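You operate a simulated robot arm through the tools that you are given. There is no shell and no other tool. Be economical: measure what you need, move in short steps, check, and stop when the job is done.

The job below is to be done with a simulated robot arm. You get a single attempt, and the scene is never put back.

TASK
Switch the blue coil lever off. Put the blue grease cartridge from the end of the bench by the small grey shelf on the end of the wooden table away from the jig. Put the red wheel in the sample carton. Put the red cap on the shelf under the wooden table. Put the yellow wheel on the steel step. Fetch the blue wheel and set it in the green bin. Take the orange buckle box and put it on the bench top. Take the fuse carton from the bench top and put it on the shelf under the wooden table. Close the blue drawer. Put one of the glue bottles from the top of the back shelf on the corner of the wooden table by the grey rail. Take the grey tub and leave it on the steel table top. Push the press drawer shut. Open the blue table drawer. The order is free. Set down upright: fuse carton, glue bottle. The blue coil lever goes to its stop.

Only the result counts: the job must be done as asked and must still hold three seconds after the hand-in. Knocking over, shifting, dropping, spilling or breaking anything else fails it. A push-on lid holds only when it is set on centred and level and pressed home; a screw cap is set on level and turned clockwise until tight.

THE ROBOT
A 7-joint arm with a vacuum gripper on a trunk, on a base that drives. Base frame: it is fixed to the floor where the robot stands at the start and does not move with it; the origin is under the middle of the robot, x ahead of it, y to its left, z up. Units: cm, rad, N and s.
Its first joint turns from -2.601 to 2.601 rad. Places, roughly: bench top [120, 190, 90]; blue coil lever [70, 0, 90]; blue drawer [70, 170, 70]; blue table drawer [-390, 620, 70]; blue wheel (6x6x4 cm) [60, 110, 90]; corner of the wooden table by the grey rail (48x23 [-20, 338, 82]; end of the wooden table away from the jig [0, 320, 80]; fuse carton [100, 125, 100]; glue bottle [150, 225, 125]; grease cartridge [75, 100, 100]; green bin [125, 275, 100]; grey tub (7x7x6 cm) [160, 230, 120]; orange buckle box [100, 75, 100]; press drawer [110, 240, 90]; red cap (6x6x4 cm) [-90, 220, 80]; red wheel (6x6x4 cm) [60, 90, 90]; sample carton [0, 325, 75]; shelf under the wooden table [-20, 300, 20]; steel step (24x36 cm) [-178, 402, 30]; steel table top [-140, 550, 80]; yellow wheel (6x6x4 cm) [60, 100, 90]. Payload 1.06 kg.
Tool frame: the origin (TCP) lies in the middle of the cups' lips, and z points out of the cups. The gripper has 1 cup of 2.4 cm across, covering 2.4 by 2.4 cm (tool x, y); the bellows give 0.8 cm. With the vacuum on, a cup seals on a smooth face that it is pressed against (1 to 4 N); it does not hold porous or soft things. The pull reaches 23 N.
Orientation is told as [roll, pitch, yaw] about the base's x, y, z axes, in that order, counted from this pose: with the cups facing straight down, the tool's x points along the base's -x, its y along +y and its z along -z.

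THE INTERFACE
- The arm moves only by the tool play_rows. Its argument "moves" is one flat list of numbers, 7 for each row, row after row: the shift along the tool's x, y, z in cm, then the turn, a rotation vector about the tool's x, y, z in rad, then the vacuum: 1 switches it on, 0 off. In form: [dx, dy, dz, wx, wy, wz, valve, dx, dy, dz, wx, wy, wz, valve, ...]. A call has 1 to 12 rows; each row shifts and turns the commanded pose from where the row before left it, along the tool's axes as they then stand. A row lasts 0.2 s, in which the tool goes at most 5 cm and 0.15 rad; a call with a longer step from one row to the next is refused whole, and so is a gripper value outside its range. Where a pose cannot be reached the arm comes as near as it can. A force on the tool above 40 N (or 10 N above the force at the start of the call, whichever is more), or a blocked arm, ends the call early, and 0.2 s more pass. The pull builds up within a second once a cup has sealed. Time passes only in rows, and 0.2 s behind the last, so rows that do not move give it time. It gives the time, the measured TCP pose, the force on the tool (base axes) and the pull of the vacuum at its end, in the units of the frame above (readings bear some noise), with the torque about the TCP (base axes, N m) and any sound that the robot's microphone picked up.
- Cameras (640 x 400 px; columns grow to the right, rows downward): "scene" is now at [2.53, 20.76, 161.17]; the picture's right is [0.35, -0.94, 0.00], its down [-0.64, -0.24, -0.73] and it looks along [0.68, 0.26, -0.68] (base axes); focal length 272 px, centre (320, 200). "wrist" rides on the gripper at [7.8, 1.9, -9.6] in the tool frame; the picture's right is [-0.24, 0.97, 0.00], its down [-0.71, -0.17, -0.69] and it looks along [-0.67, -0.16, 0.73] (tool axes); focal length 243 px, centre (320, 200). There is no depth. A picture from a camera that has moved, and an enlarged one, comes with that camera's place and axes in the base frame and with its lens. The place of the scene camera against the robot may be out by one fixed shift of up to 1.2 cm in any direction.
- capture(camera): a new picture of that camera. It takes no simulated time.
- raise_lower(by): slides the trunk up (or, below 0, down) by that many cm; the arm and the scene camera ride with it, the base frame stays. It gives what a move gives, with no picture.
- roll_base(legs): drives the robot by 1 to 6 legs, each [ahead, turn to the left] in cm and rad, along the robot's own axes; the way and the turn of a leg run together, so that a leg with both is an arc; at most 150 cm and 3.142 rad a leg. The arm and the cameras ride along, it lands a little off, and it stops where it bumps. It gives what a move gives.
- aim_head(pan, tilt): turns the head with the scene camera to pan (to the left, within 2.705 rad either way) and tilt (down, from -0.506 to 1.204), counted from straight ahead of the robot. It gives what a move gives.
- close_up(camera, box): a new picture of the part [left, top, right, bottom] of that camera's present view, enlarged. It takes no simulated time.
- finish_job(): hands the job in; it is judged then, once.

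Work in short steps. Places have to be worked out from the pictures, the camera data and where the tool is seen: move nearer, look again, correct. Check each grasp and each placing, and mend what went wrong. You have 546 turns and 344 pictures in all, those below and enlarged ones among them. Switch the vacuum off and draw the arm clear of the work before you hand the job in, unless the task says otherwise; then end with one line.

The tools are called after "Emit:" by a JSON object that holds its "api" and its "payload". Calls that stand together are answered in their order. play_rows: Moves the arm, as the interface text tells. Its arguments: {"type":"object","properties":{"moves":{"type":"array","items":{"type":"number"}}},"required":["moves"]} The other tools are called the same way: raise_lower (by) slides the trunk up or down; roll_base (legs) drives the base; aim_head (pan, tilt) turns the head that bears the scene camera; capture (camera) takes a picture; close_up (camera, box) takes an enlarged picture of a part of a camera's view; finish_job () hands the job in.

At the start:

```text
t: 0.0
tool_pos: [35.22, 69.14, 121.16]
orientation: [-0.001, -0.001, -0.001]
force: [0.3, -0.1, 0.1]
ft_torque: [0.01, 0.0, -0.01]
pull: 0.0
trunk travel left (down, up): [-67.5, 3.5]
robot x, y, heading: [-0.29, 0.11, 0.001]
head pan, tilt: [0.361, 0.754]
```

scene: 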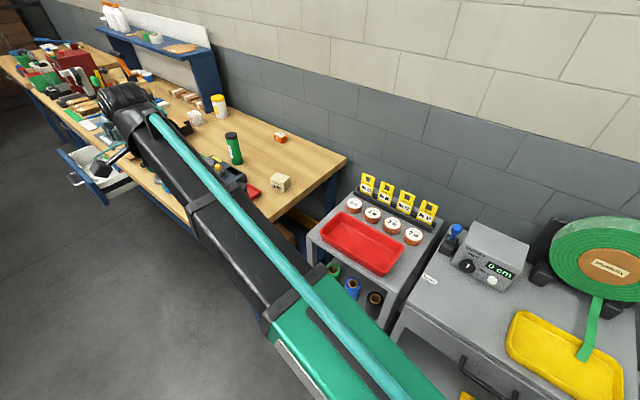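
wrist: 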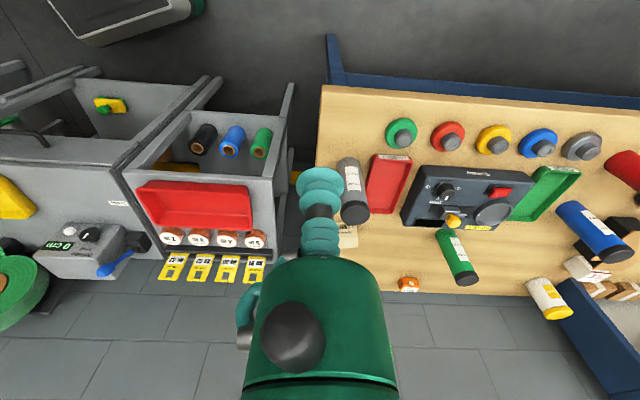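

I start by looking closer at the nearby scene: first the steel station with the coil lever, then the bench.

Emit:
{"api": "close_up", "payload": {"camera": "scene", "box": [320, 150, 640, 350]}}

Emit:
{"api": "close_up", "payload": {"camera": "wrist", "box": [320, 80, 640, 330]}}

Emit:
{"api": "close_up", "payload": {"camera": "scene", "box": [0, 0, 320, 200]}}

```text
2.00 times, centred on (480, 250) of scene
camera zoom: at [2.53, 20.76, 161.17], right [0.35, -0.94, 0.0], down [-0.64, -0.24, -0.73], along [0.68, 0.26, -0.68], focal length 544 px, centre (0, 100)
```

zoom: 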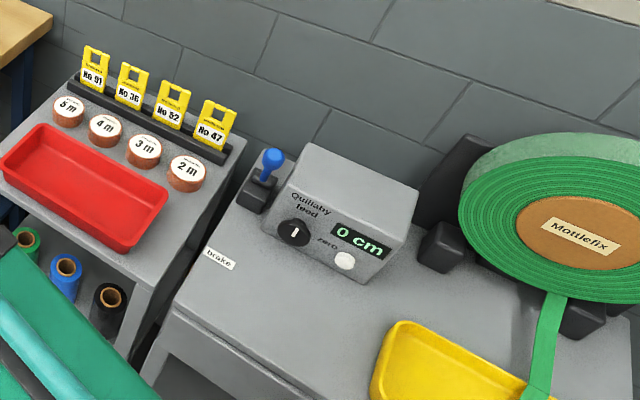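

```text
1.60 times, centred on (480, 205) of wrist
camera zoom: at [27.32, 70.95, 130.7], right [0.24, 0.97, 0.0], down [0.71, -0.17, 0.69], along [0.67, -0.16, -0.73], focal length 388 px, centre (64, 192)
```

zoom: 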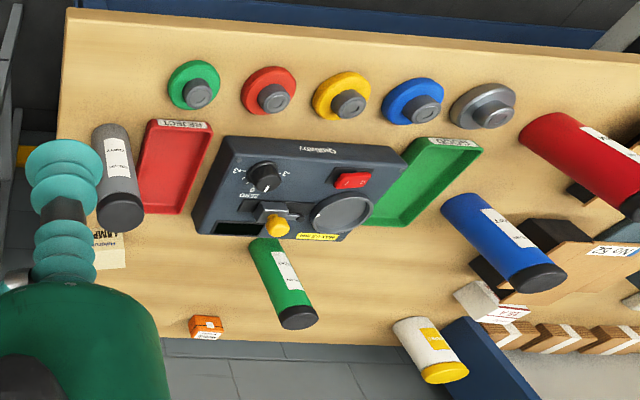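

```text
2.00 times, centred on (160, 100) of scene
camera zoom: at [2.53, 20.76, 161.17], right [0.35, -0.94, 0.0], down [-0.64, -0.24, -0.73], along [0.68, 0.26, -0.68], focal length 544 px, centre (640, 400)
```

zoom: 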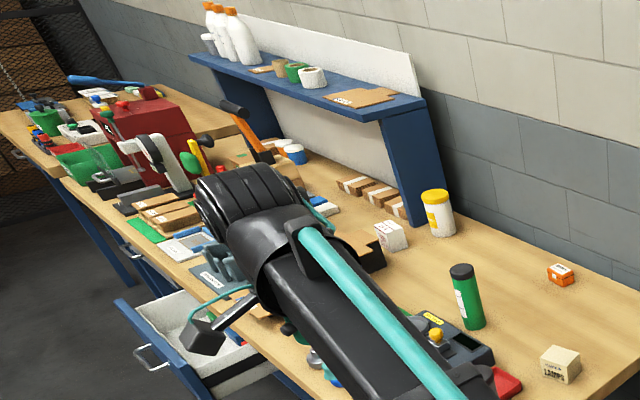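

The coil lever stands left of the "Quilaby feed" box at about [68, 1, 98]. I move the arm toward it, staying high, to look with the wrist camera.

Emit:
{"api": "play_rows", "payload": {"moves": [-1.6, -4.7, 0, 0, 0, 0, 0, -1.6, -4.7, 0, 0, 0, 0, 0, -1.6, -4.7, 0, 0, 0, 0, 0, -1.6, -4.7, 0, 0, 0, 0, 0, -1.6, -4.7, 0, 0, 0, 0, 0, -1.6, -4.7, 0, 0, 0, 0, 0, -1.6, -4.7, 0, 0, 0, 0, 0, -1.6, -4.7, 0, 0, 0, 0, 0, -1.6, -4.7, 0, 0, 0, 0, 0, -1.6, -4.7, 0, 0, 0, 0, 0, -1.6, -4.7, 0, 0, 0, 0, 0, -1.6, -4.7, 0, 0, 0, 0, 0]}}

Emit:
{"api": "capture", "payload": {"camera": "wrist"}}

Emit:
{"api": "capture", "payload": {"camera": "scene"}}

```text
t: 2.6
tool_pos: [54.4, 12.5, 120.97]
orientation: [0.001, -0.001, 0.0]
force: [0.6, 0.1, -0.5]
ft_torque: [0.0, -0.01, 0.0]
pull: 0.0
trunk travel left (down, up): [-67.5, 3.5]
robot x, y, heading: [-0.2, -0.0, -0.002]
head pan, tilt: [0.361, 0.754]
```

```text
338 pictures are left
camera wrist: at [46.58, 14.42, 130.7], right [0.23, 0.97, 0.0], down [0.71, -0.17, 0.68], along [0.67, -0.16, -0.73], focal length 243 px, centre (320, 200)
```

wrist: 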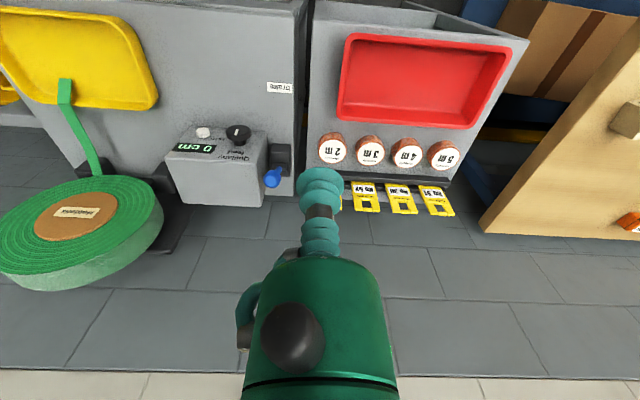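

```text
337 pictures are left
camera scene: at [2.55, 20.68, 161.18], right [0.35, -0.94, 0.0], down [-0.64, -0.24, -0.73], along [0.68, 0.26, -0.68], focal length 272 px, centre (320, 200)
```

scene: 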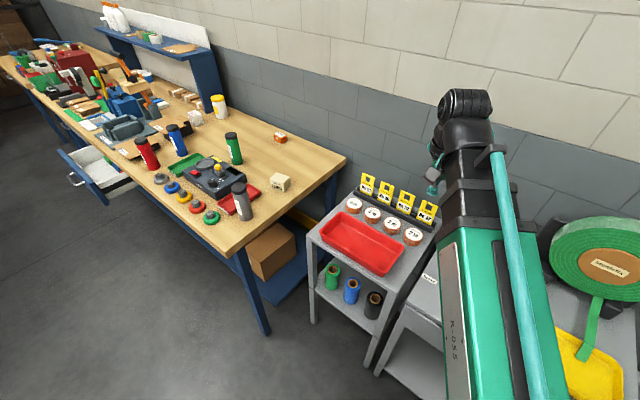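

The wrist view shows the blue lever handle leaning away from the box; I enlarge it, and also the bench.

Emit:
{"api": "close_up", "payload": {"camera": "wrist", "box": [240, 110, 340, 220]}}

Emit:
{"api": "close_up", "payload": {"camera": "scene", "box": [40, 60, 360, 260]}}

```text
3.64 times, centred on (290, 165) of wrist
camera zoom: at [46.58, 14.42, 130.7], right [0.23, 0.97, 0.0], down [0.71, -0.17, 0.68], along [0.67, -0.16, -0.73], focal length 882 px, centre (429, 327)
```

zoom: 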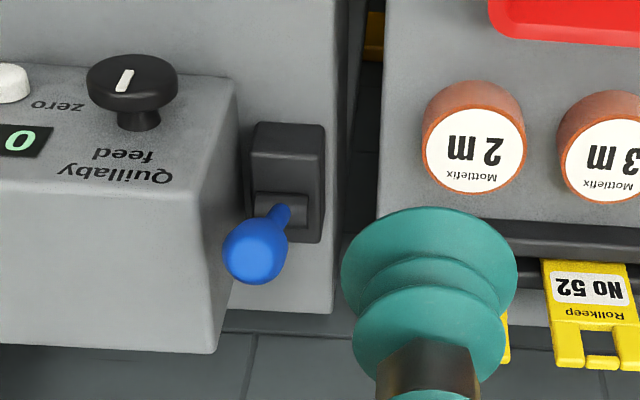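

```text
2.00 times, centred on (200, 160) of scene
camera zoom: at [2.55, 20.68, 161.18], right [0.35, -0.94, 0.0], down [-0.64, -0.24, -0.73], along [0.68, 0.26, -0.68], focal length 544 px, centre (560, 280)
```

zoom: 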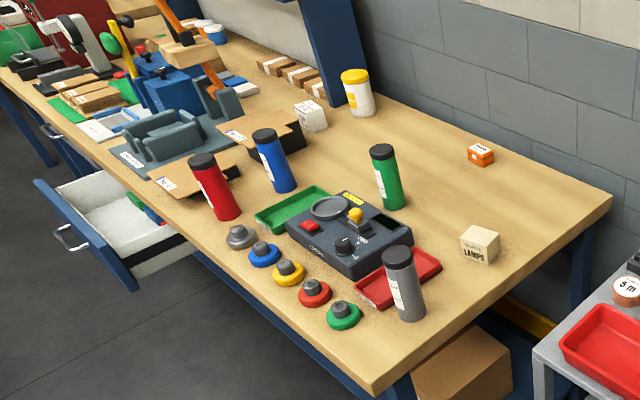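

I move lower and nearer to see the lever's slot and any markings.

Emit:
{"api": "play_rows", "payload": {"moves": [-1.2, -1, 4.5, 0, 0, 0, 0, -1.2, -1, 4.5, 0, 0, 0, 0, -1.2, 0, 4, 0, 0, 0, 0]}}

Emit:
{"api": "close_up", "payload": {"camera": "wrist", "box": [180, 80, 340, 200]}}

```text
t: 3.4
tool_pos: [57.96, 10.82, 108.04]
orientation: [0.0, -0.001, 0.001]
force: [-0.8, -0.4, -0.5]
ft_torque: [0.0, -0.01, 0.03]
pull: 0.0
trunk travel left (down, up): [-67.5, 3.5]
robot x, y, heading: [-0.25, -0.01, -0.0]
head pan, tilt: [0.361, 0.754]
```

```text
3.33 times, centred on (260, 140) of wrist
camera zoom: at [50.1, 12.64, 117.62], right [0.23, 0.97, 0.0], down [0.71, -0.17, 0.69], along [0.67, -0.16, -0.73], focal length 809 px, centre (520, 400)
```

zoom: 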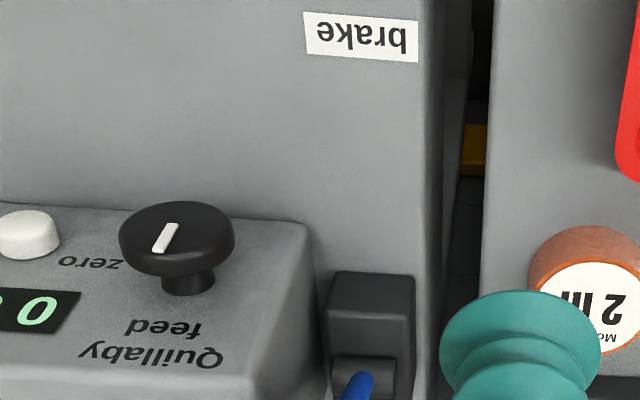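

Emit:
{"api": "close_up", "payload": {"camera": "wrist", "box": [200, 130, 360, 250]}}

```text
3.33 times, centred on (280, 190) of wrist
camera zoom: at [50.1, 12.64, 117.62], right [0.23, 0.97, 0.0], down [0.71, -0.17, 0.69], along [0.67, -0.16, -0.73], focal length 809 px, centre (453, 233)
```

zoom: 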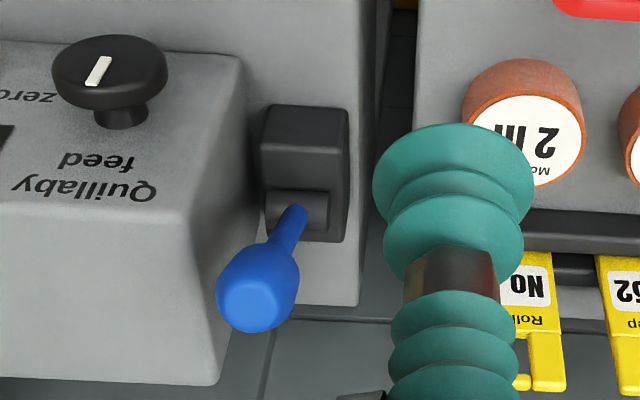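

I turn the tool 90° so the wrist camera looks along -y, to see the lever's tilt in the x–z plane.

Emit:
{"api": "play_rows", "payload": {"moves": [0, 0, 0, 0, 0, 0.143, 0, 0, 0, 0, 0, 0, 0.143, 0, 0, 0, 0, 0, 0, 0.143, 0, 0, 0, 0, 0, 0, 0.143, 0, 0, 0, 0, 0, 0, 0.143, 0, 0, 0, 0, 0, 0, 0.143, 0, 0, 0, 0, 0, 0, 0.143, 0, 0, 0, 0, 0, 0, 0.143, 0, 0, 0, 0, 0, 0, 0.143, 0, 0, 0, 0, 0, 0, 0.143, 0, 0, 0, 0, 0, 0, 0.141, 0, 0, 5, 0, 0, 0, 0, 0]}}

Emit:
{"api": "capture", "payload": {"camera": "wrist"}}

```text
t: 6.0
tool_pos: [63.27, 10.64, 107.98]
orientation: [-0.001, -0.001, -1.572]
force: [0.5, -0.5, -0.8]
ft_torque: [-0.01, -0.02, 0.0]
pull: 0.1
trunk travel left (down, up): [-67.5, 3.5]
robot x, y, heading: [-0.08, 0.13, 0.001]
head pan, tilt: [0.361, 0.754]
```

```text
332 pictures are left
camera wrist: at [65.14, 18.37, 117.58], right [0.97, -0.24, 0.0], down [-0.17, -0.71, 0.69], along [-0.16, -0.67, -0.73], focal length 243 px, centre (320, 200)
```

wrist: 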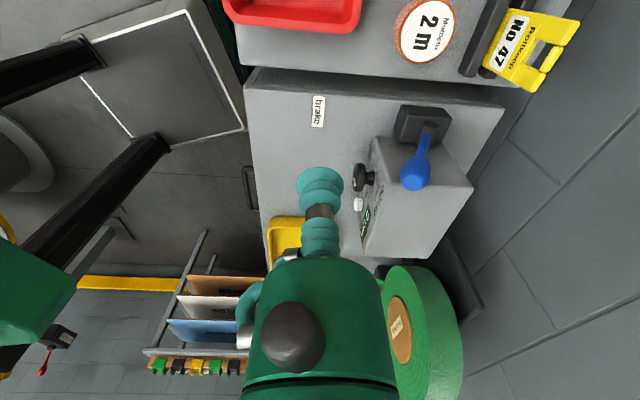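

Emit:
{"api": "close_up", "payload": {"camera": "wrist", "box": [300, 60, 500, 220]}}

```text
2.50 times, centred on (400, 140) of wrist
camera zoom: at [65.14, 18.37, 117.58], right [0.97, -0.24, 0.0], down [-0.17, -0.71, 0.69], along [-0.16, -0.67, -0.73], focal length 606 px, centre (120, 350)
```

zoom: 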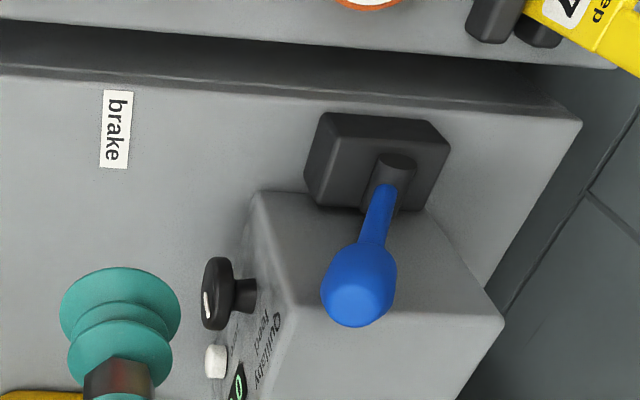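

Triangulated: steel table top z≈80, lever pivot ≈(76,-2,85), knob ≈(71.7,-0.6,95.6), leaning toward the robot (toward the "brake" label). Off = pushing it away to the far stop. I descend in front of the knob.

Emit:
{"api": "play_rows", "payload": {"moves": [-4, 0.5, 0, 0, 0, 0, 0, -4, 0.5, 0, 0, 0, 0, 0, -3.4, 0.7, 0, 0, 0, 0, 0, 0, 0, 4.5, 0, 0, 0, 0, 0, 0, 4.5, 0, 0, 0, 0, 0, 0, 4.3, 0, 0, 0, 0]}}

Emit:
{"api": "capture", "payload": {"camera": "wrist"}}

```text
t: 7.4
tool_pos: [64.71, -0.73, 94.87]
orientation: [0.001, 0.0, -1.571]
force: [-0.1, -0.1, 0.5]
ft_torque: [-0.03, 0.05, -0.02]
pull: 0.1
trunk travel left (down, up): [-67.5, 3.5]
robot x, y, heading: [-0.36, -0.37, 0.001]
head pan, tilt: [0.361, 0.754]
```

```text
330 pictures are left
camera wrist: at [66.68, 6.94, 104.48], right [0.97, -0.23, 0.0], down [-0.17, -0.71, 0.69], along [-0.16, -0.67, -0.73], focal length 243 px, centre (320, 200)
```

wrist: 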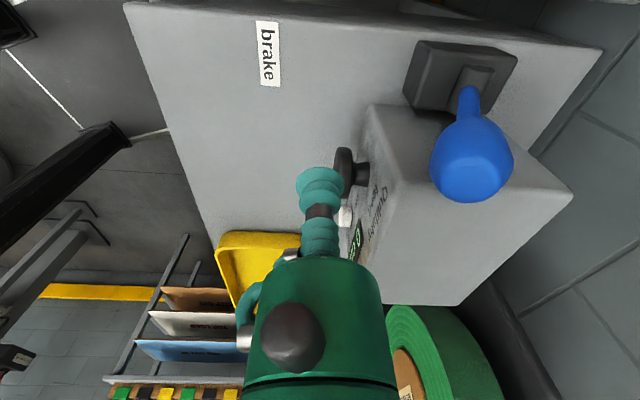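

Knob confirmed at (71.6,-0.7,95.6). I lower 1 cm and push it +x in small steps.

Emit:
{"api": "play_rows", "payload": {"moves": [0, 1.5, 1, 0, 0, 0, 0, 0, 1.5, 0, 0, 0, 0, 0, 0, 1.5, 0, 0, 0, 0, 0, 0, 1.5, 0, 0, 0, 0, 0, 0, 1.5, 0, 0, 0, 0, 0, 0, 1.5, 0, 0, 0, 0, 0, 0, 1.5, 0, 0, 0, 0, 0, 0, 1.5, 0, 0, 0, 0, 0, 0, 1, 0, 0, 0, 0, 0]}}

Emit:
{"api": "capture", "payload": {"camera": "wrist"}}

```text
t: 9.4
tool_pos: [77.47, -0.68, 93.8]
orientation: [0.0, 0.0, -1.57]
force: [0.2, 0.7, -0.1]
ft_torque: [0.03, 0.04, -0.03]
pull: 0.1
trunk travel left (down, up): [-67.5, 3.5]
robot x, y, heading: [-0.24, 0.06, 0.002]
head pan, tilt: [0.361, 0.754]
```

```text
329 pictures are left
camera wrist: at [79.54, 7.09, 103.4], right [0.97, -0.23, 0.0], down [-0.17, -0.71, 0.69], along [-0.16, -0.67, -0.73], focal length 243 px, centre (320, 200)
```

wrist: 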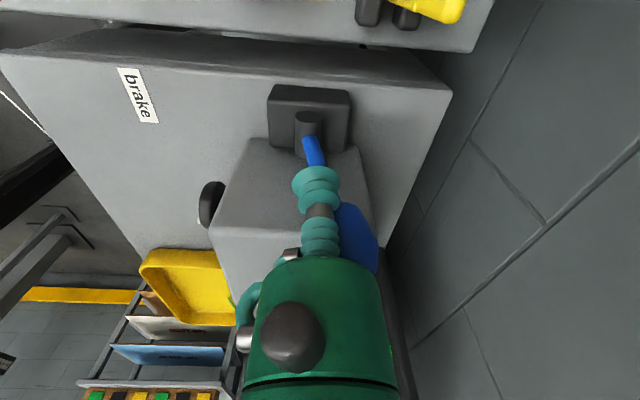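

The lever has swung over. I press a bit further to make sure it is at its stop.

Emit:
{"api": "play_rows", "payload": {"moves": [0, 1, 0, 0, 0, 0, 0, 0, 1, 0, 0, 0, 0, 0, 0, 0.7, 0, 0, 0, 0, 0]}}

Emit:
{"api": "capture", "payload": {"camera": "wrist"}}

```text
t: 10.2
tool_pos: [80.26, -0.76, 93.88]
orientation: [0.0, 0.001, -1.571]
force: [0.2, -0.2, -0.2]
ft_torque: [0.01, 0.02, 0.04]
pull: 0.1
trunk travel left (down, up): [-67.5, 3.5]
robot x, y, heading: [0.13, -0.32, -0.005]
head pan, tilt: [0.361, 0.754]
```

```text
328 pictures are left
camera wrist: at [82.15, 6.99, 103.45], right [0.97, -0.23, 0.0], down [-0.17, -0.71, 0.69], along [-0.16, -0.67, -0.73], focal length 243 px, centre (320, 200)
```

wrist: 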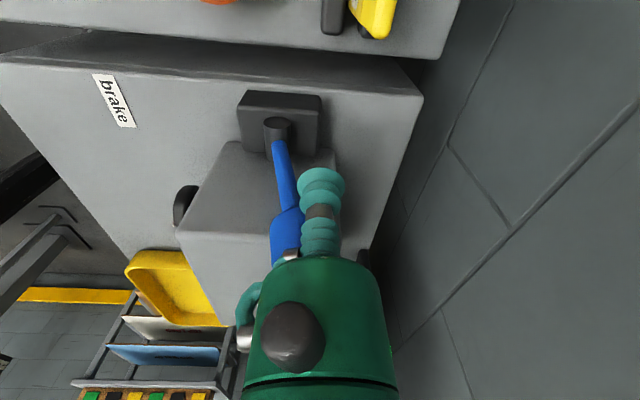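

The tool slid past on the +y side; the lever's swing plane is slightly skewed. I retreat up and look again.

Emit:
{"api": "play_rows", "payload": {"moves": [3, 0, 0, 0, 0, 0, 0, 3, 0, -2, 0, 0, 0, 0, 2, -3, -4, 0, 0, 0, 0, 2, -4, -2, 0, 0, 0, 0, 0, -4, 0, 0, 0, 0, 0, 0, -4, 0, 0, 0, 0, 0]}}

Emit:
{"api": "capture", "payload": {"camera": "wrist"}}

```text
refused: row 3 steps farther than a row can; nothing moved
```

```text
327 pictures are left
camera wrist: at [82.15, 6.99, 103.45], right [0.97, -0.23, 0.0], down [-0.17, -0.71, 0.69], along [-0.16, -0.67, -0.73], focal length 243 px, centre (320, 200)
```

wrist: 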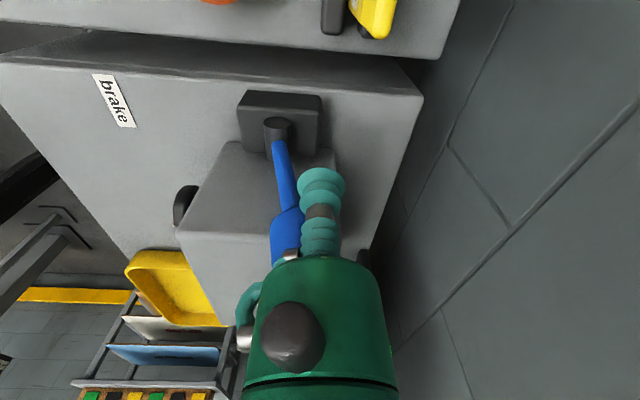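

Emit:
{"api": "play_rows", "payload": {"moves": [3, 0, 0, 0, 0, 0, 0, 3, 0, -2, 0, 0, 0, 0, 2, -2, -4, 0, 0, 0, 0, 2, -3, -3, 0, 0, 0, 0, 0, -4, 0, 0, 0, 0, 0, 0, -4, 0, 0, 0, 0, 0]}}

Emit:
{"api": "capture", "payload": {"camera": "wrist"}}

```text
t: 11.6
tool_pos: [67.18, 9.24, 102.74]
orientation: [-0.001, 0.001, -1.57]
force: [-0.2, 0.2, -0.8]
ft_torque: [-0.03, 0.0, 0.03]
pull: 0.0
trunk travel left (down, up): [-67.5, 3.5]
robot x, y, heading: [-0.35, 0.34, -0.005]
head pan, tilt: [0.361, 0.754]
```

```text
326 pictures are left
camera wrist: at [69.04, 16.93, 112.35], right [0.97, -0.23, 0.0], down [-0.17, -0.71, 0.69], along [-0.16, -0.67, -0.73], focal length 243 px, centre (320, 200)
```

wrist: 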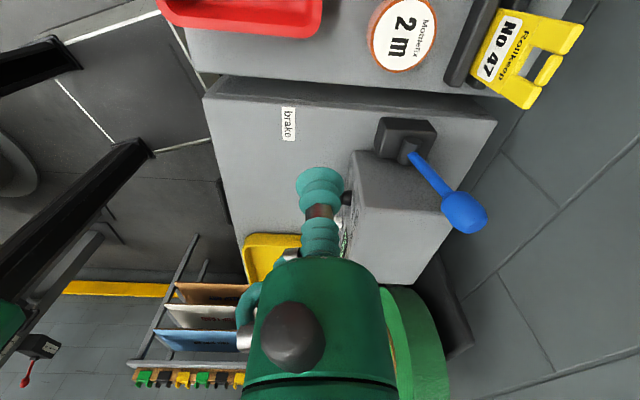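

The lever now leans to +x. I push once more along its swing line to feel the stop.

Emit:
{"api": "play_rows", "payload": {"moves": [-4, 2, 0, 0, 0, 0, 0, -4, 2, 0, 0, 0, 0, 0, -3.6, 1.5, 0, 0, 0, 0, 0, 0, 0, 4.4, 0, 0, 0, 0, 0, 0, 4.3, 0, 0, 0, 0, 0, 1, 0, 0, 0, 0, 0, -0.2, 1, 0, 0, 0, 0, 0, -0.2, 1, 0, 0, 0, 0, 0, -0.2, 1, 0, 0, 0, 0, 0]}}

Emit:
{"api": "capture", "payload": {"camera": "wrist"}}

```text
t: 13.6
tool_pos: [76.86, -2.8, 94.01]
orientation: [0.0, -0.001, -1.574]
force: [-0.1, 0.4, -0.4]
ft_torque: [0.02, 0.0, -0.01]
pull: 0.0
trunk travel left (down, up): [-67.5, 3.5]
robot x, y, heading: [0.32, 0.16, 0.001]
head pan, tilt: [0.361, 0.754]
```

```text
325 pictures are left
camera wrist: at [78.84, 4.82, 103.69], right [0.97, -0.23, 0.0], down [-0.17, -0.71, 0.69], along [-0.16, -0.67, -0.73], focal length 243 px, centre (320, 200)
```

wrist: 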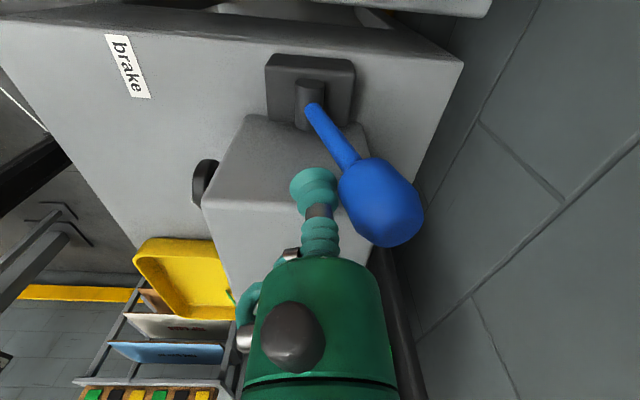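

Emit:
{"api": "play_rows", "payload": {"moves": [-0.1, 0.8, 0, 0, 0, 0, 0, -0.1, 0.8, 0, 0, 0, 0, 0]}}

Emit:
{"api": "play_rows", "payload": {"moves": [-0.1, 0.8, 0, 0, 0, 0, 0, -0.1, 0.8, 0, 0, 0, 0, 0]}}

Emit:
{"api": "capture", "payload": {"camera": "wrist"}}

```text
t: 14.2
tool_pos: [78.0, -3.11, 94.35]
orientation: [-0.005, 0.0, -1.571]
force: [-24.6, 1.0, -3.2]
ft_torque: [-0.02, 0.02, -0.02]
pull: 0.1
trunk travel left (down, up): [-67.5, 3.5]
robot x, y, heading: [-0.19, 0.24, -0.0]
head pan, tilt: [0.361, 0.754]
```

```text
t: 14.5
tool_pos: [78.03, -3.15, 94.04]
orientation: [-0.016, 0.0, -1.569]
force: [-14.2, 0.8, 0.3]
ft_torque: [-0.04, -0.02, 0.04]
pull: 0.2
trunk travel left (down, up): [-67.5, 3.5]
robot x, y, heading: [0.06, 0.27, 0.004]
head pan, tilt: [0.361, 0.754]
stopped in row 1: the force on the tool passed its limit at 45 N (the readings are from after the stop); the commanded pose is now the measured one
```

```text
324 pictures are left
camera wrist: at [80.0, 4.7, 103.67], right [0.97, -0.23, -0.02], down [-0.16, -0.71, 0.69], along [-0.17, -0.67, -0.73], focal length 243 px, centre (320, 200)
```

wrist: 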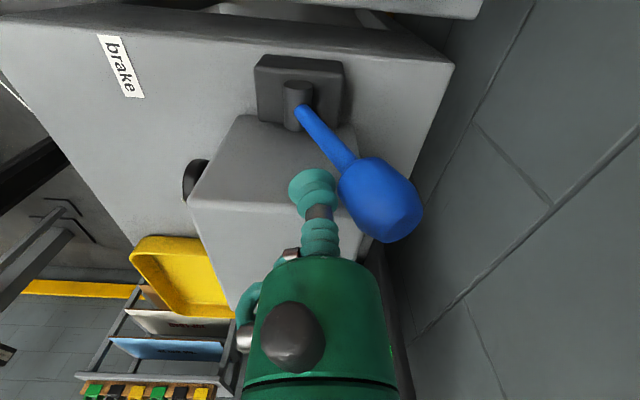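

The lever is hard against its stop (45 N). I retreat, raise and turn the tool back.

Emit:
{"api": "play_rows", "payload": {"moves": [0, -3, 0, 0, 0, 0, 0, 0, -2, -3, 0, 0, 0, 0, 0, 0, -5, 0, 0, -0.15, 0, 0, 0, -5, 0, 0, -0.15, 0, 0, 0, -5, 0, 0, -0.15, 0, 0, 0, -4, 0, 0, -0.15, 0, 0, 0, -3, 0, 0, -0.15, 0, 0, 0, 0, 0, 0, -0.15, 0, 0, 0, 0, 0, 0, -0.15, 0, 0, 0, 0, 0, 0, -0.15, 0, 0, 0, 0, 0, 0, -0.15, 0, 0, 0, 0, 0, 0, -0.15, 0]}}

Emit:
{"api": "aim_head", "payload": {"pan": 1.0, "tilt": 0.55}}

Emit:
{"api": "capture", "payload": {"camera": "scene"}}

Emit:
{"api": "aim_head", "payload": {"pan": 2.0, "tilt": 0.4}}

Emit:
{"api": "capture", "payload": {"camera": "scene"}}

Emit:
{"api": "aim_head", "payload": {"pan": 0.0, "tilt": 0.75}}

Emit:
{"api": "capture", "payload": {"camera": "scene"}}

```text
t: 17.1
tool_pos: [73.57, -3.09, 119.03]
orientation: [0.0, 0.013, -0.068]
force: [-0.1, -0.3, 0.7]
ft_torque: [-0.01, 0.0, -0.02]
pull: 0.0
trunk travel left (down, up): [-67.5, 3.5]
robot x, y, heading: [-0.11, -0.07, 0.002]
head pan, tilt: [0.361, 0.754]
```

```text
t: 18.2
tool_pos: [73.54, -3.14, 119.06]
orientation: [0.001, 0.014, -0.071]
force: [-0.3, 0.4, 0.2]
ft_torque: [0.0, 0.0, 0.0]
pull: 0.0
trunk travel left (down, up): [-67.5, 3.5]
robot x, y, heading: [0.02, -0.07, -0.001]
head pan, tilt: [1.0, 0.55]
```

```text
323 pictures are left
camera scene: at [-0.38, 25.36, 162.93], right [0.84, -0.54, 0.0], down [-0.28, -0.44, -0.85], along [0.46, 0.72, -0.52], focal length 272 px, centre (320, 200)
```

scene: 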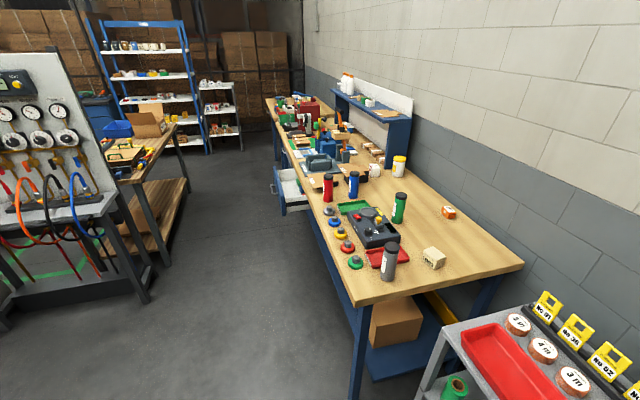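

```text
t: 19.4
tool_pos: [73.43, -3.14, 119.0]
orientation: [0.0, 0.011, -0.07]
force: [0.7, 0.0, -0.1]
ft_torque: [0.0, -0.01, -0.01]
pull: 0.0
trunk travel left (down, up): [-67.5, 3.5]
robot x, y, heading: [-0.05, 0.14, 0.001]
head pan, tilt: [2.0, 0.4]
```

```text
322 pictures are left
camera scene: at [-9.09, 26.23, 164.31], right [0.91, 0.42, 0.0], down [0.16, -0.35, -0.92], along [-0.38, 0.84, -0.39], focal length 272 px, centre (320, 200)
```

scene: 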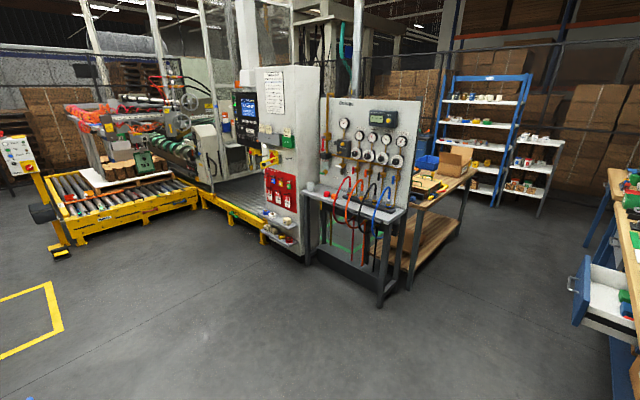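

```text
t: 21.4
tool_pos: [73.57, -3.0, 119.02]
orientation: [0.0, 0.013, -0.073]
force: [0.3, -0.1, 0.1]
ft_torque: [0.0, 0.04, -0.03]
pull: 0.1
trunk travel left (down, up): [-67.5, 3.5]
robot x, y, heading: [0.41, -0.45, 0.001]
head pan, tilt: [0.0, 0.75]
```

```text
321 pictures are left
camera scene: at [3.05, 17.81, 161.2], right [0.0, -1.0, 0.0], down [-0.68, 0.0, -0.73], along [0.73, 0.0, -0.68], focal length 272 px, centre (320, 200)
```

scene: 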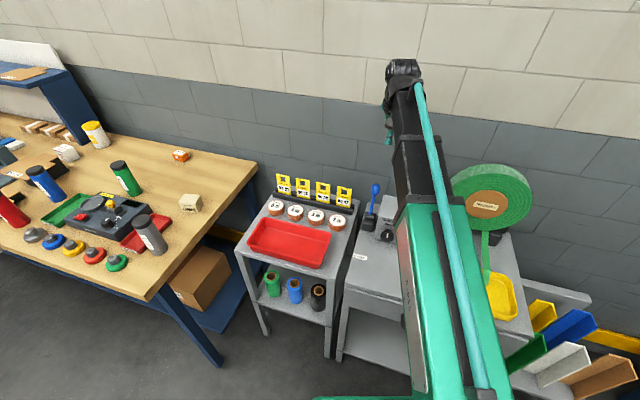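

Good overview: the bench runs skewed along roughly (0.33,0.95). I drive to stand alongside it, parallel, ~45 cm off its edge near the wheels.

Emit:
{"api": "roll_base", "payload": {"legs": [[0, 1.52], [92, 0], [0, -0.28]]}}

Emit:
{"api": "aim_head", "payload": {"pan": -1.4, "tilt": 0.8}}

Emit:
{"api": "capture", "payload": {"camera": "scene"}}

```text
t: 30.8
tool_pos: [34.88, 160.26, 118.95]
orientation: [0.0, 0.012, 1.148]
force: [0.8, 0.1, 0.2]
ft_torque: [0.0, 0.0, 0.0]
pull: 0.1
trunk travel left (down, up): [-67.5, 3.5]
robot x, y, heading: [6.62, 92.67, 1.219]
head pan, tilt: [0.0, 0.75]
```

```text
t: 32.3
tool_pos: [34.92, 160.22, 118.96]
orientation: [0.0, 0.013, 1.147]
force: [0.6, -0.4, 0.5]
ft_torque: [0.0, 0.0, -0.01]
pull: 0.0
trunk travel left (down, up): [-67.5, 3.5]
robot x, y, heading: [6.59, 92.3, 1.213]
head pan, tilt: [-1.4, 0.799]
```

```text
320 pictures are left
camera scene: at [-3.65, 93.22, 160.8], right [-0.18, -0.98, 0.0], down [-0.71, 0.13, -0.7], along [0.69, -0.13, -0.72], focal length 272 px, centre (320, 200)
```

scene: 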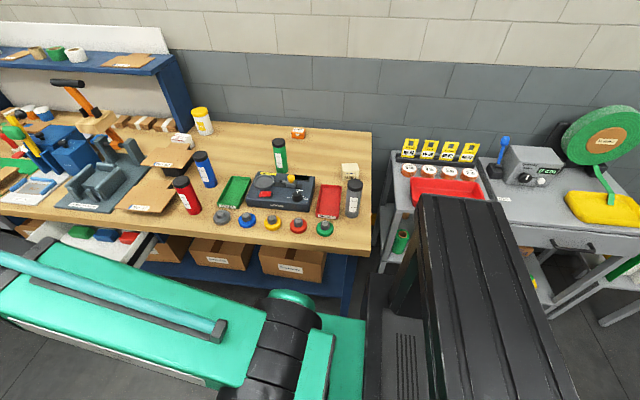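

Position is good. I enlarge parts of this view to identify the labelled things.

Emit:
{"api": "close_up", "payload": {"camera": "scene", "box": [160, 90, 380, 250]}}

Emit:
{"api": "close_up", "payload": {"camera": "scene", "box": [0, 40, 220, 250]}}

Emit:
{"api": "close_up", "payload": {"camera": "scene", "box": [260, 110, 340, 160]}}

```text
2.50 times, centred on (270, 170) of scene
camera zoom: at [-3.65, 93.22, 160.8], right [-0.18, -0.98, 0.0], down [-0.71, 0.13, -0.7], along [0.69, -0.13, -0.72], focal length 679 px, centre (445, 275)
```

zoom: 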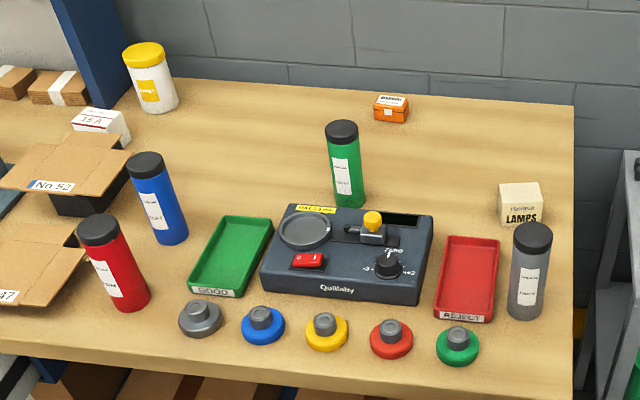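

```text
1.90 times, centred on (110, 145) of scene
camera zoom: at [-3.65, 93.22, 160.8], right [-0.18, -0.98, 0.0], down [-0.71, 0.13, -0.7], along [0.69, -0.13, -0.72], focal length 518 px, centre (720, 305)
```

zoom: 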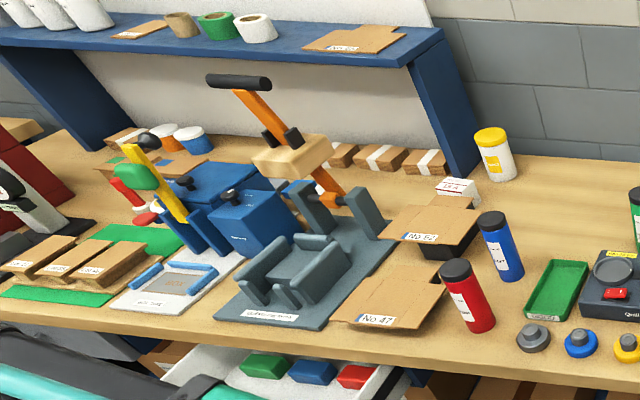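

```text
8.00 times, centred on (300, 135) of scene
camera zoom: at [-3.65, 93.22, 160.8], right [-0.18, -0.98, 0.0], down [-0.71, 0.13, -0.7], along [0.69, -0.13, -0.72], focal length 2174 px, centre (480, 720)
```

zoom: 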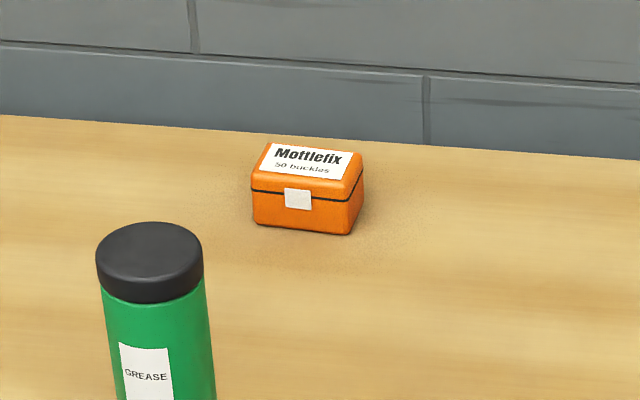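

Bench top is about z≈85. I first close the blue drawer, which sticks out ~18 cm from the bench edge further along. I drive ahead 30 cm and look.

Emit:
{"api": "roll_base", "payload": {"legs": [[28, 0]]}}

Emit:
{"api": "aim_head", "payload": {"pan": -0.3, "tilt": 0.9}}

Emit:
{"api": "capture", "payload": {"camera": "scene"}}

Emit:
{"api": "capture", "payload": {"camera": "wrist"}}

```text
t: 34.3
tool_pos: [44.53, 186.65, 119.0]
orientation: [0.0, 0.011, 1.148]
force: [0.4, 0.3, 0.7]
ft_torque: [0.0, 0.01, 0.01]
pull: 0.2
trunk travel left (down, up): [-67.5, 3.5]
robot x, y, heading: [16.19, 118.48, 1.219]
head pan, tilt: [-1.4, 0.799]
```

```text
t: 35.6
tool_pos: [44.58, 186.62, 119.13]
orientation: [0.002, 0.012, 1.148]
force: [0.7, -0.3, 0.4]
ft_torque: [0.01, -0.02, 0.02]
pull: 0.2
trunk travel left (down, up): [-67.5, 3.5]
robot x, y, heading: [16.33, 118.1, 1.224]
head pan, tilt: [-0.3, 0.901]
```

```text
316 pictures are left
camera scene: at [2.66, 126.97, 160.01], right [0.79, -0.61, 0.0], down [-0.48, -0.62, -0.62], along [0.38, 0.49, -0.78], focal length 272 px, centre (320, 200)
```

scene: 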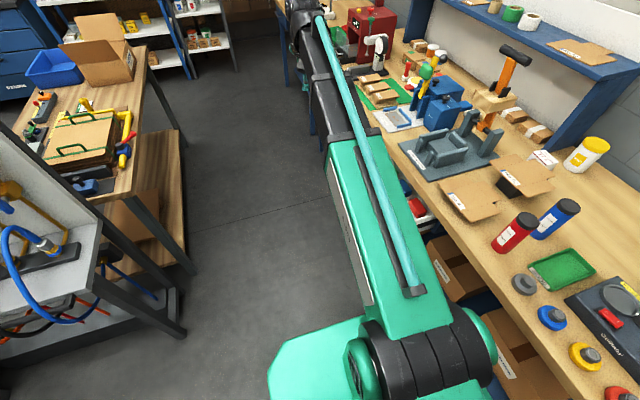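

```text
315 pictures are left
camera wrist: at [39.64, 180.27, 128.81], right [-0.79, 0.61, 0.0], down [0.45, 0.58, 0.68], along [0.42, 0.53, -0.74], focal length 243 px, centre (320, 200)
```

wrist: 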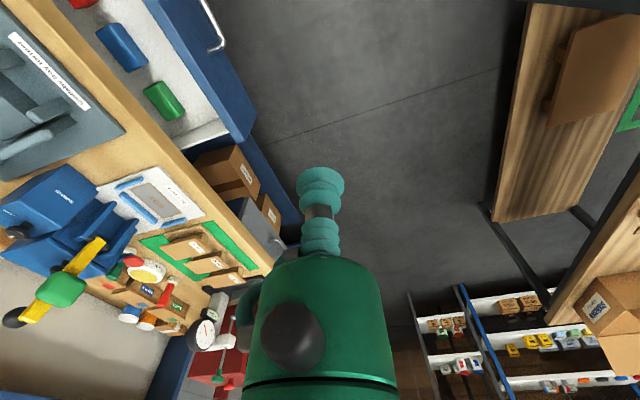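

The wrist view shows the drawer front about 14 cm out from the bench edge. I tilt the tool 60° so the cup faces the bench (the bench top overhangs), then will lower in front of it.

Emit:
{"api": "play_rows", "payload": {"moves": [0, 0, 0, 0, 0, -0.09, 0, 0, 0, 0, 0.15, 0, 0, 0, 0, 0, 0, 0.15, 0, 0, 0, 0, 0, 0, 0.15, 0, 0, 0, 0, 0, 0, 0.15, 0, 0, 0, 0, 0, 0, 0.15, 0, 0, 0, 0, 0, 0, 0.15, 0, 0, 0, 0, 0, 0, 0.15, 0, 0, 0]}}

Emit:
{"api": "capture", "payload": {"camera": "wrist"}}

```text
t: 37.4
tool_pos: [44.4, 186.62, 119.06]
orientation: [-1.052, 0.01, 1.238]
force: [0.1, -0.9, -0.2]
ft_torque: [-0.01, 0.03, -0.02]
pull: 0.0
trunk travel left (down, up): [-67.5, 3.5]
robot x, y, heading: [16.31, 118.41, 1.223]
head pan, tilt: [-0.3, 0.901]
```

```text
314 pictures are left
camera wrist: at [33.21, 182.19, 122.4], right [-0.38, 0.37, -0.85], down [-0.25, 0.84, 0.48], along [0.89, 0.39, -0.23], focal length 243 px, centre (320, 200)
```

wrist: 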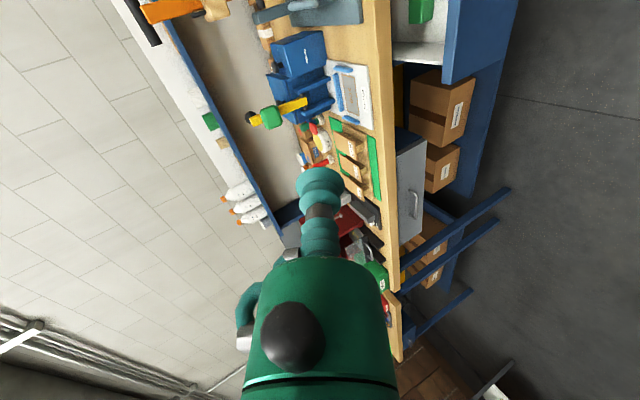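

I lower the trunk by 48 cm to bring the tilted tool to drawer-front height, out in the aisle.

Emit:
{"api": "raise_lower", "payload": {"by": -48}}

Emit:
{"api": "capture", "payload": {"camera": "wrist"}}

Emit:
{"api": "capture", "payload": {"camera": "scene"}}

```text
refused: -48 is not a number from -40 to 40
```

```text
313 pictures are left
camera wrist: at [33.21, 182.19, 122.4], right [-0.38, 0.37, -0.85], down [-0.25, 0.84, 0.48], along [0.89, 0.39, -0.23], focal length 243 px, centre (320, 200)
```

wrist: 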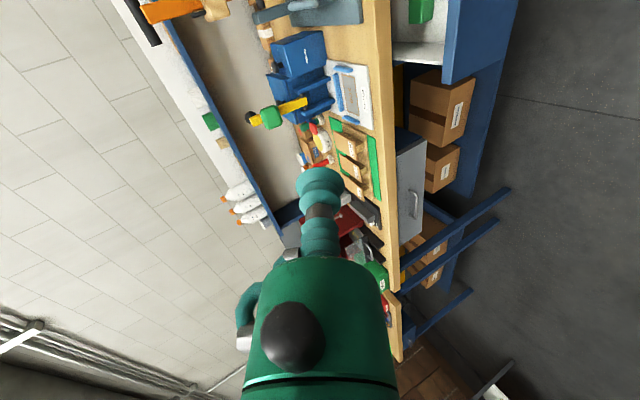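

```text
312 pictures are left
camera scene: at [2.64, 126.99, 160.01], right [0.8, -0.61, 0.0], down [-0.48, -0.62, -0.62], along [0.38, 0.49, -0.78], focal length 272 px, centre (320, 200)
```

scene: 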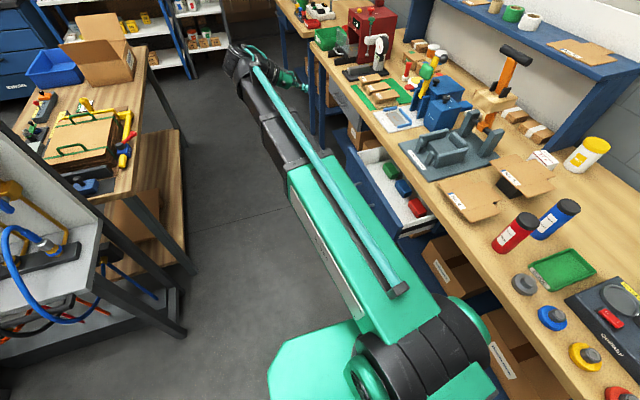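

Emit:
{"api": "raise_lower", "payload": {"by": -40}}

Emit:
{"api": "capture", "payload": {"camera": "wrist"}}

Emit:
{"api": "capture", "payload": {"camera": "scene"}}

```text
t: 41.3
tool_pos: [44.61, 186.57, 79.08]
orientation: [-1.05, 0.012, 1.24]
force: [0.2, -0.3, 0.0]
ft_torque: [-0.03, 0.02, -0.04]
pull: 0.0
trunk travel left (down, up): [-27.5, 43.5]
robot x, y, heading: [16.51, 118.61, 1.223]
head pan, tilt: [-0.3, 0.901]
```

```text
311 pictures are left
camera wrist: at [33.25, 182.17, 82.41], right [-0.38, 0.37, -0.85], down [-0.25, 0.84, 0.48], along [0.89, 0.39, -0.23], focal length 243 px, centre (320, 200)
```

wrist: 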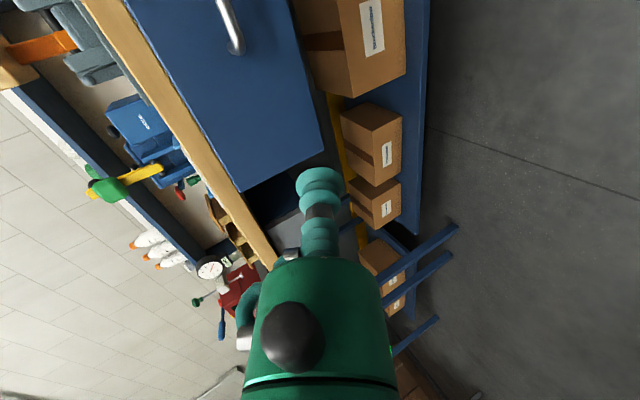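

```text
310 pictures are left
camera scene: at [2.66, 126.98, 120.01], right [0.8, -0.61, 0.0], down [-0.48, -0.62, -0.62], along [0.38, 0.49, -0.78], focal length 272 px, centre (320, 200)
```

scene: 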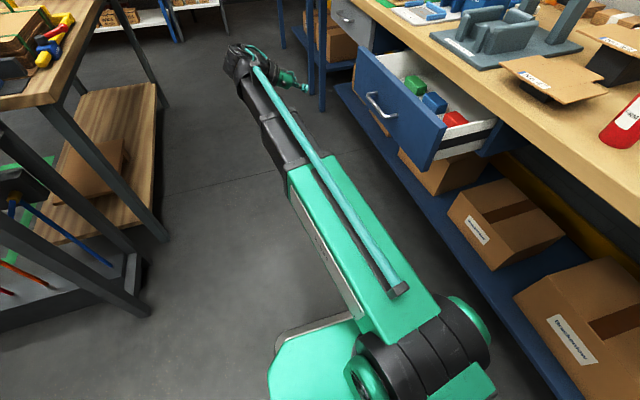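

Drawer front spans about z 67–80, s 86–131 along the bench. I approach its far part with the cup at z≈74.

Emit:
{"api": "play_rows", "payload": {"moves": [-1.25, -0.8, 3.9, 0, 0, 0, 0, -1.25, -0.8, 3.9, 0, 0, 0, 0, -1.25, -0.8, 3.9, 0, 0, 0, 0, -1.25, -0.7, 3.8, 0, 0, 0, 0]}}

Emit:
{"api": "capture", "payload": {"camera": "scene"}}

```text
t: 42.3
tool_pos: [60.34, 186.43, 74.03]
orientation: [-1.049, 0.012, 1.238]
force: [-0.5, -0.4, -0.3]
ft_torque: [-0.05, -0.02, 0.0]
pull: 0.0
trunk travel left (down, up): [-27.5, 43.5]
robot x, y, heading: [16.56, 118.72, 1.22]
head pan, tilt: [-0.3, 0.901]
```

```text
309 pictures are left
camera scene: at [2.64, 126.97, 120.01], right [0.8, -0.61, 0.0], down [-0.48, -0.62, -0.62], along [0.38, 0.49, -0.78], focal length 272 px, centre (320, 200)
```

scene: 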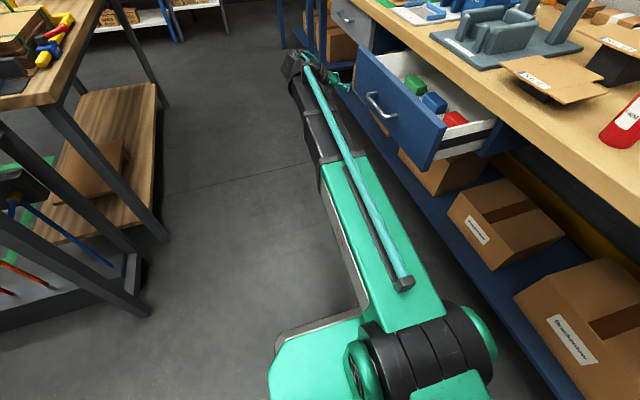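

Emit:
{"api": "play_rows", "payload": {"moves": [3, 0, 0, 0, 0, 0, 0, 0, -0.85, 1.5, 0, 0, 0, 0, 0, -0.85, 1.5, 0, 0, 0, 0, 0, -0.85, 1.5, 0, 0, 0, 0, 0, -0.85, 1.5, 0, 0, 0, 0, 0, -0.85, 1.5, 0, 0, 0, 0, 0, -0.85, 1.5, 0, 0, 0, 0]}}

Emit:
{"api": "capture", "payload": {"camera": "scene"}}

```text
t: 43.9
tool_pos: [69.03, 180.2, 73.94]
orientation: [-1.051, 0.012, 1.237]
force: [0.4, 0.2, -0.6]
ft_torque: [0.02, 0.01, 0.0]
pull: 0.1
trunk travel left (down, up): [-27.5, 43.5]
robot x, y, heading: [16.24, 118.29, 1.22]
head pan, tilt: [-0.3, 0.901]
```

```text
308 pictures are left
camera scene: at [2.66, 126.98, 120.01], right [0.8, -0.61, 0.0], down [-0.48, -0.62, -0.62], along [0.38, 0.49, -0.78], focal length 272 px, centre (320, 200)
```

scene: 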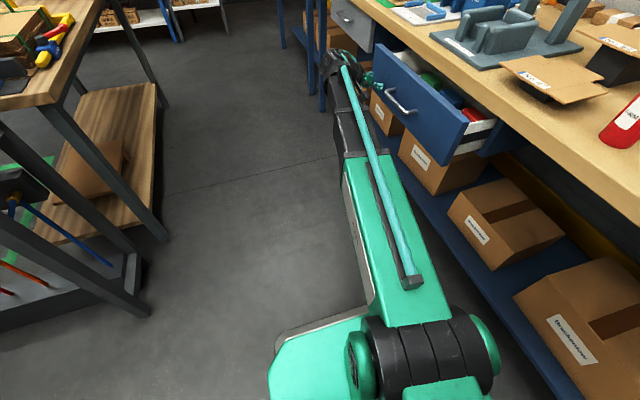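

The drawer is sliding in. I keep pushing.

Emit:
{"api": "play_rows", "payload": {"moves": [0, -0.85, 1.5, 0, 0, 0, 0, 0, -0.85, 1.5, 0, 0, 0, 0, 0, -0.85, 1.5, 0, 0, 0, 0, 0, -0.6, 1.0, 0, 0, 0, 0, 0, -0.6, 1.0, 0, 0, 0, 0, 0, -0.6, 1.0, 0, 0, 0, 0]}}

Emit:
{"api": "capture", "payload": {"camera": "scene"}}

```text
t: 45.3
tool_pos: [77.45, 177.43, 73.87]
orientation: [-1.048, 0.012, 1.238]
force: [-0.5, 0.1, -0.3]
ft_torque: [0.0, 0.02, 0.0]
pull: 0.1
trunk travel left (down, up): [-27.5, 43.5]
robot x, y, heading: [16.24, 118.66, 1.22]
head pan, tilt: [-0.3, 0.901]
```

```text
307 pictures are left
camera scene: at [2.66, 126.98, 120.01], right [0.8, -0.61, 0.0], down [-0.48, -0.62, -0.62], along [0.38, 0.49, -0.78], focal length 272 px, centre (320, 200)
```

scene: 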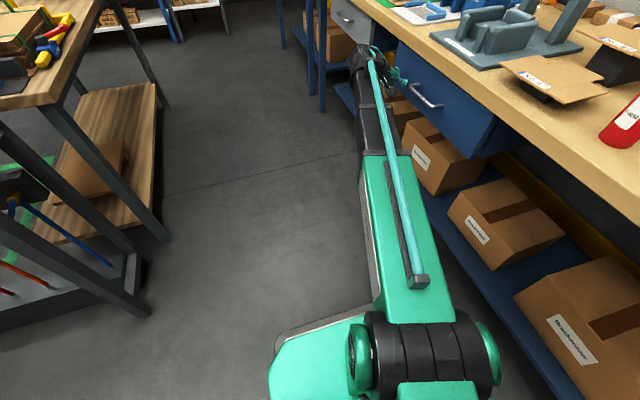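

Emit:
{"api": "play_rows", "payload": {"moves": [0, -0.4, 0.7, 0, 0, 0, 0, 0, -0.4, 0.7, 0, 0, 0, 0, 0, -0.4, 0.7, 0, 0, 0, 0, 0, -0.4, 0.7, 0, 0, 0, 0, 0, -0.4, 0.7, 0, 0, 0, 0]}}

Emit:
{"api": "capture", "payload": {"camera": "scene"}}

```text
t: 46.6
tool_pos: [80.36, 176.43, 73.87]
orientation: [-1.043, 0.012, 1.244]
force: [-17.3, 0.9, -1.3]
ft_torque: [0.08, -0.3, 0.03]
pull: 0.0
trunk travel left (down, up): [-27.5, 43.5]
robot x, y, heading: [16.54, 118.48, 1.226]
head pan, tilt: [-0.3, 0.901]
stopped in row 5: the force on the tool passed its limit at 44 N (the readings are from after the stop); the commanded pose is now the measured one
```

```text
306 pictures are left
camera scene: at [2.47, 126.86, 119.99], right [0.8, -0.6, 0.0], down [-0.47, -0.63, -0.62], along [0.37, 0.5, -0.78], focal length 272 px, centre (320, 200)
```

scene: 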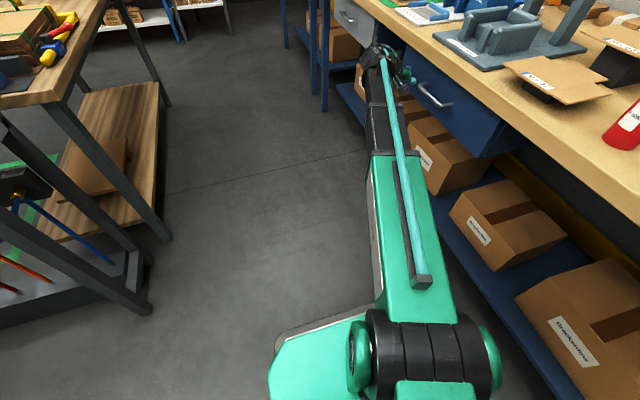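

Blue drawer is shut against its stop. I retreat, and raise the trunk back up.

Emit:
{"api": "play_rows", "payload": {"moves": [0, 2, -3.46, 0, 0, 0, 0, 0, 2, -3.46, 0, 0, 0, 0, 0, 2, -3.46, 0, 0, 0, 0, 0, 2, -3.46, 0, 0, 0, 0, 0, 2, -3.46, 0, 0, 0, 0, 0, 2, -3.46, 0, 0, 0, 0, 0, 2, -3.46, 0, 0, 0, 0]}}

Emit:
{"api": "raise_lower", "payload": {"by": 40}}

Emit:
{"api": "play_rows", "payload": {"moves": [0, 0, 0, -0.15, 0, 0, 0, 0, 0, 0, -0.15, 0, 0, 0, 0, 0, 0, -0.15, 0, 0, 0, 0, 0, 0, -0.15, 0, 0, 0, 0, 0, 0, -0.15, 0, 0, 0, 0, 0, 0, -0.15, 0, 0, 0, 0, 0, 0, -0.15, 0, 0, 0]}}

Emit:
{"api": "aim_head", "payload": {"pan": -0.45, "tilt": 0.6}}

Emit:
{"api": "capture", "payload": {"camera": "scene"}}

```text
t: 48.2
tool_pos: [53.93, 185.59, 74.15]
orientation: [-1.044, 0.01, 1.242]
force: [0.3, 0.3, 0.0]
ft_torque: [-0.02, -0.03, -0.06]
pull: 0.0
trunk travel left (down, up): [-27.5, 43.5]
robot x, y, heading: [16.2, 118.47, 1.224]
head pan, tilt: [-0.3, 0.901]
```

```text
t: 52.0
tool_pos: [54.07, 185.58, 114.15]
orientation: [-1.046, 0.011, 1.242]
force: [0.3, -0.2, 0.5]
ft_torque: [0.0, 0.01, -0.02]
pull: 0.2
trunk travel left (down, up): [-67.5, 3.5]
robot x, y, heading: [15.89, 118.73, 1.221]
head pan, tilt: [-0.3, 0.901]
```

```text
t: 53.6
tool_pos: [53.89, 185.73, 113.95]
orientation: [0.008, 0.012, 1.243]
force: [0.0, 0.5, 0.3]
ft_torque: [-0.02, 0.03, 0.0]
pull: 0.0
trunk travel left (down, up): [-67.5, 3.5]
robot x, y, heading: [16.24, 118.3, 1.229]
head pan, tilt: [-0.3, 0.901]
```

```text
t: 54.4
tool_pos: [53.94, 185.68, 114.1]
orientation: [0.003, 0.013, 1.241]
force: [-0.3, -0.5, 0.5]
ft_torque: [0.01, 0.01, 0.04]
pull: 0.0
trunk travel left (down, up): [-67.5, 3.5]
robot x, y, heading: [15.89, 118.65, 1.228]
head pan, tilt: [-0.45, 0.6]
```

```text
305 pictures are left
camera scene: at [4.36, 127.04, 162.48], right [0.7, -0.71, 0.0], down [-0.4, -0.4, -0.82], along [0.59, 0.58, -0.57], focal length 272 px, centre (320, 200)
```

scene: 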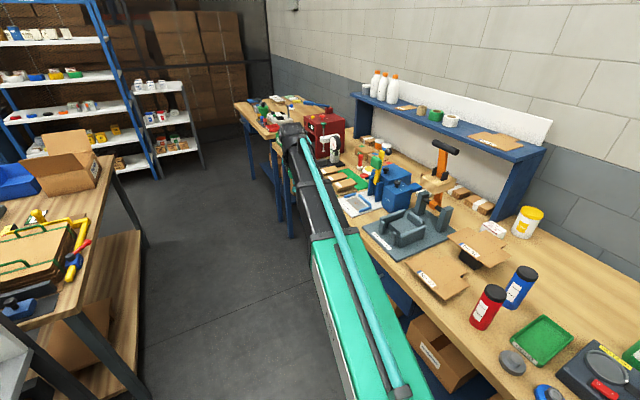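

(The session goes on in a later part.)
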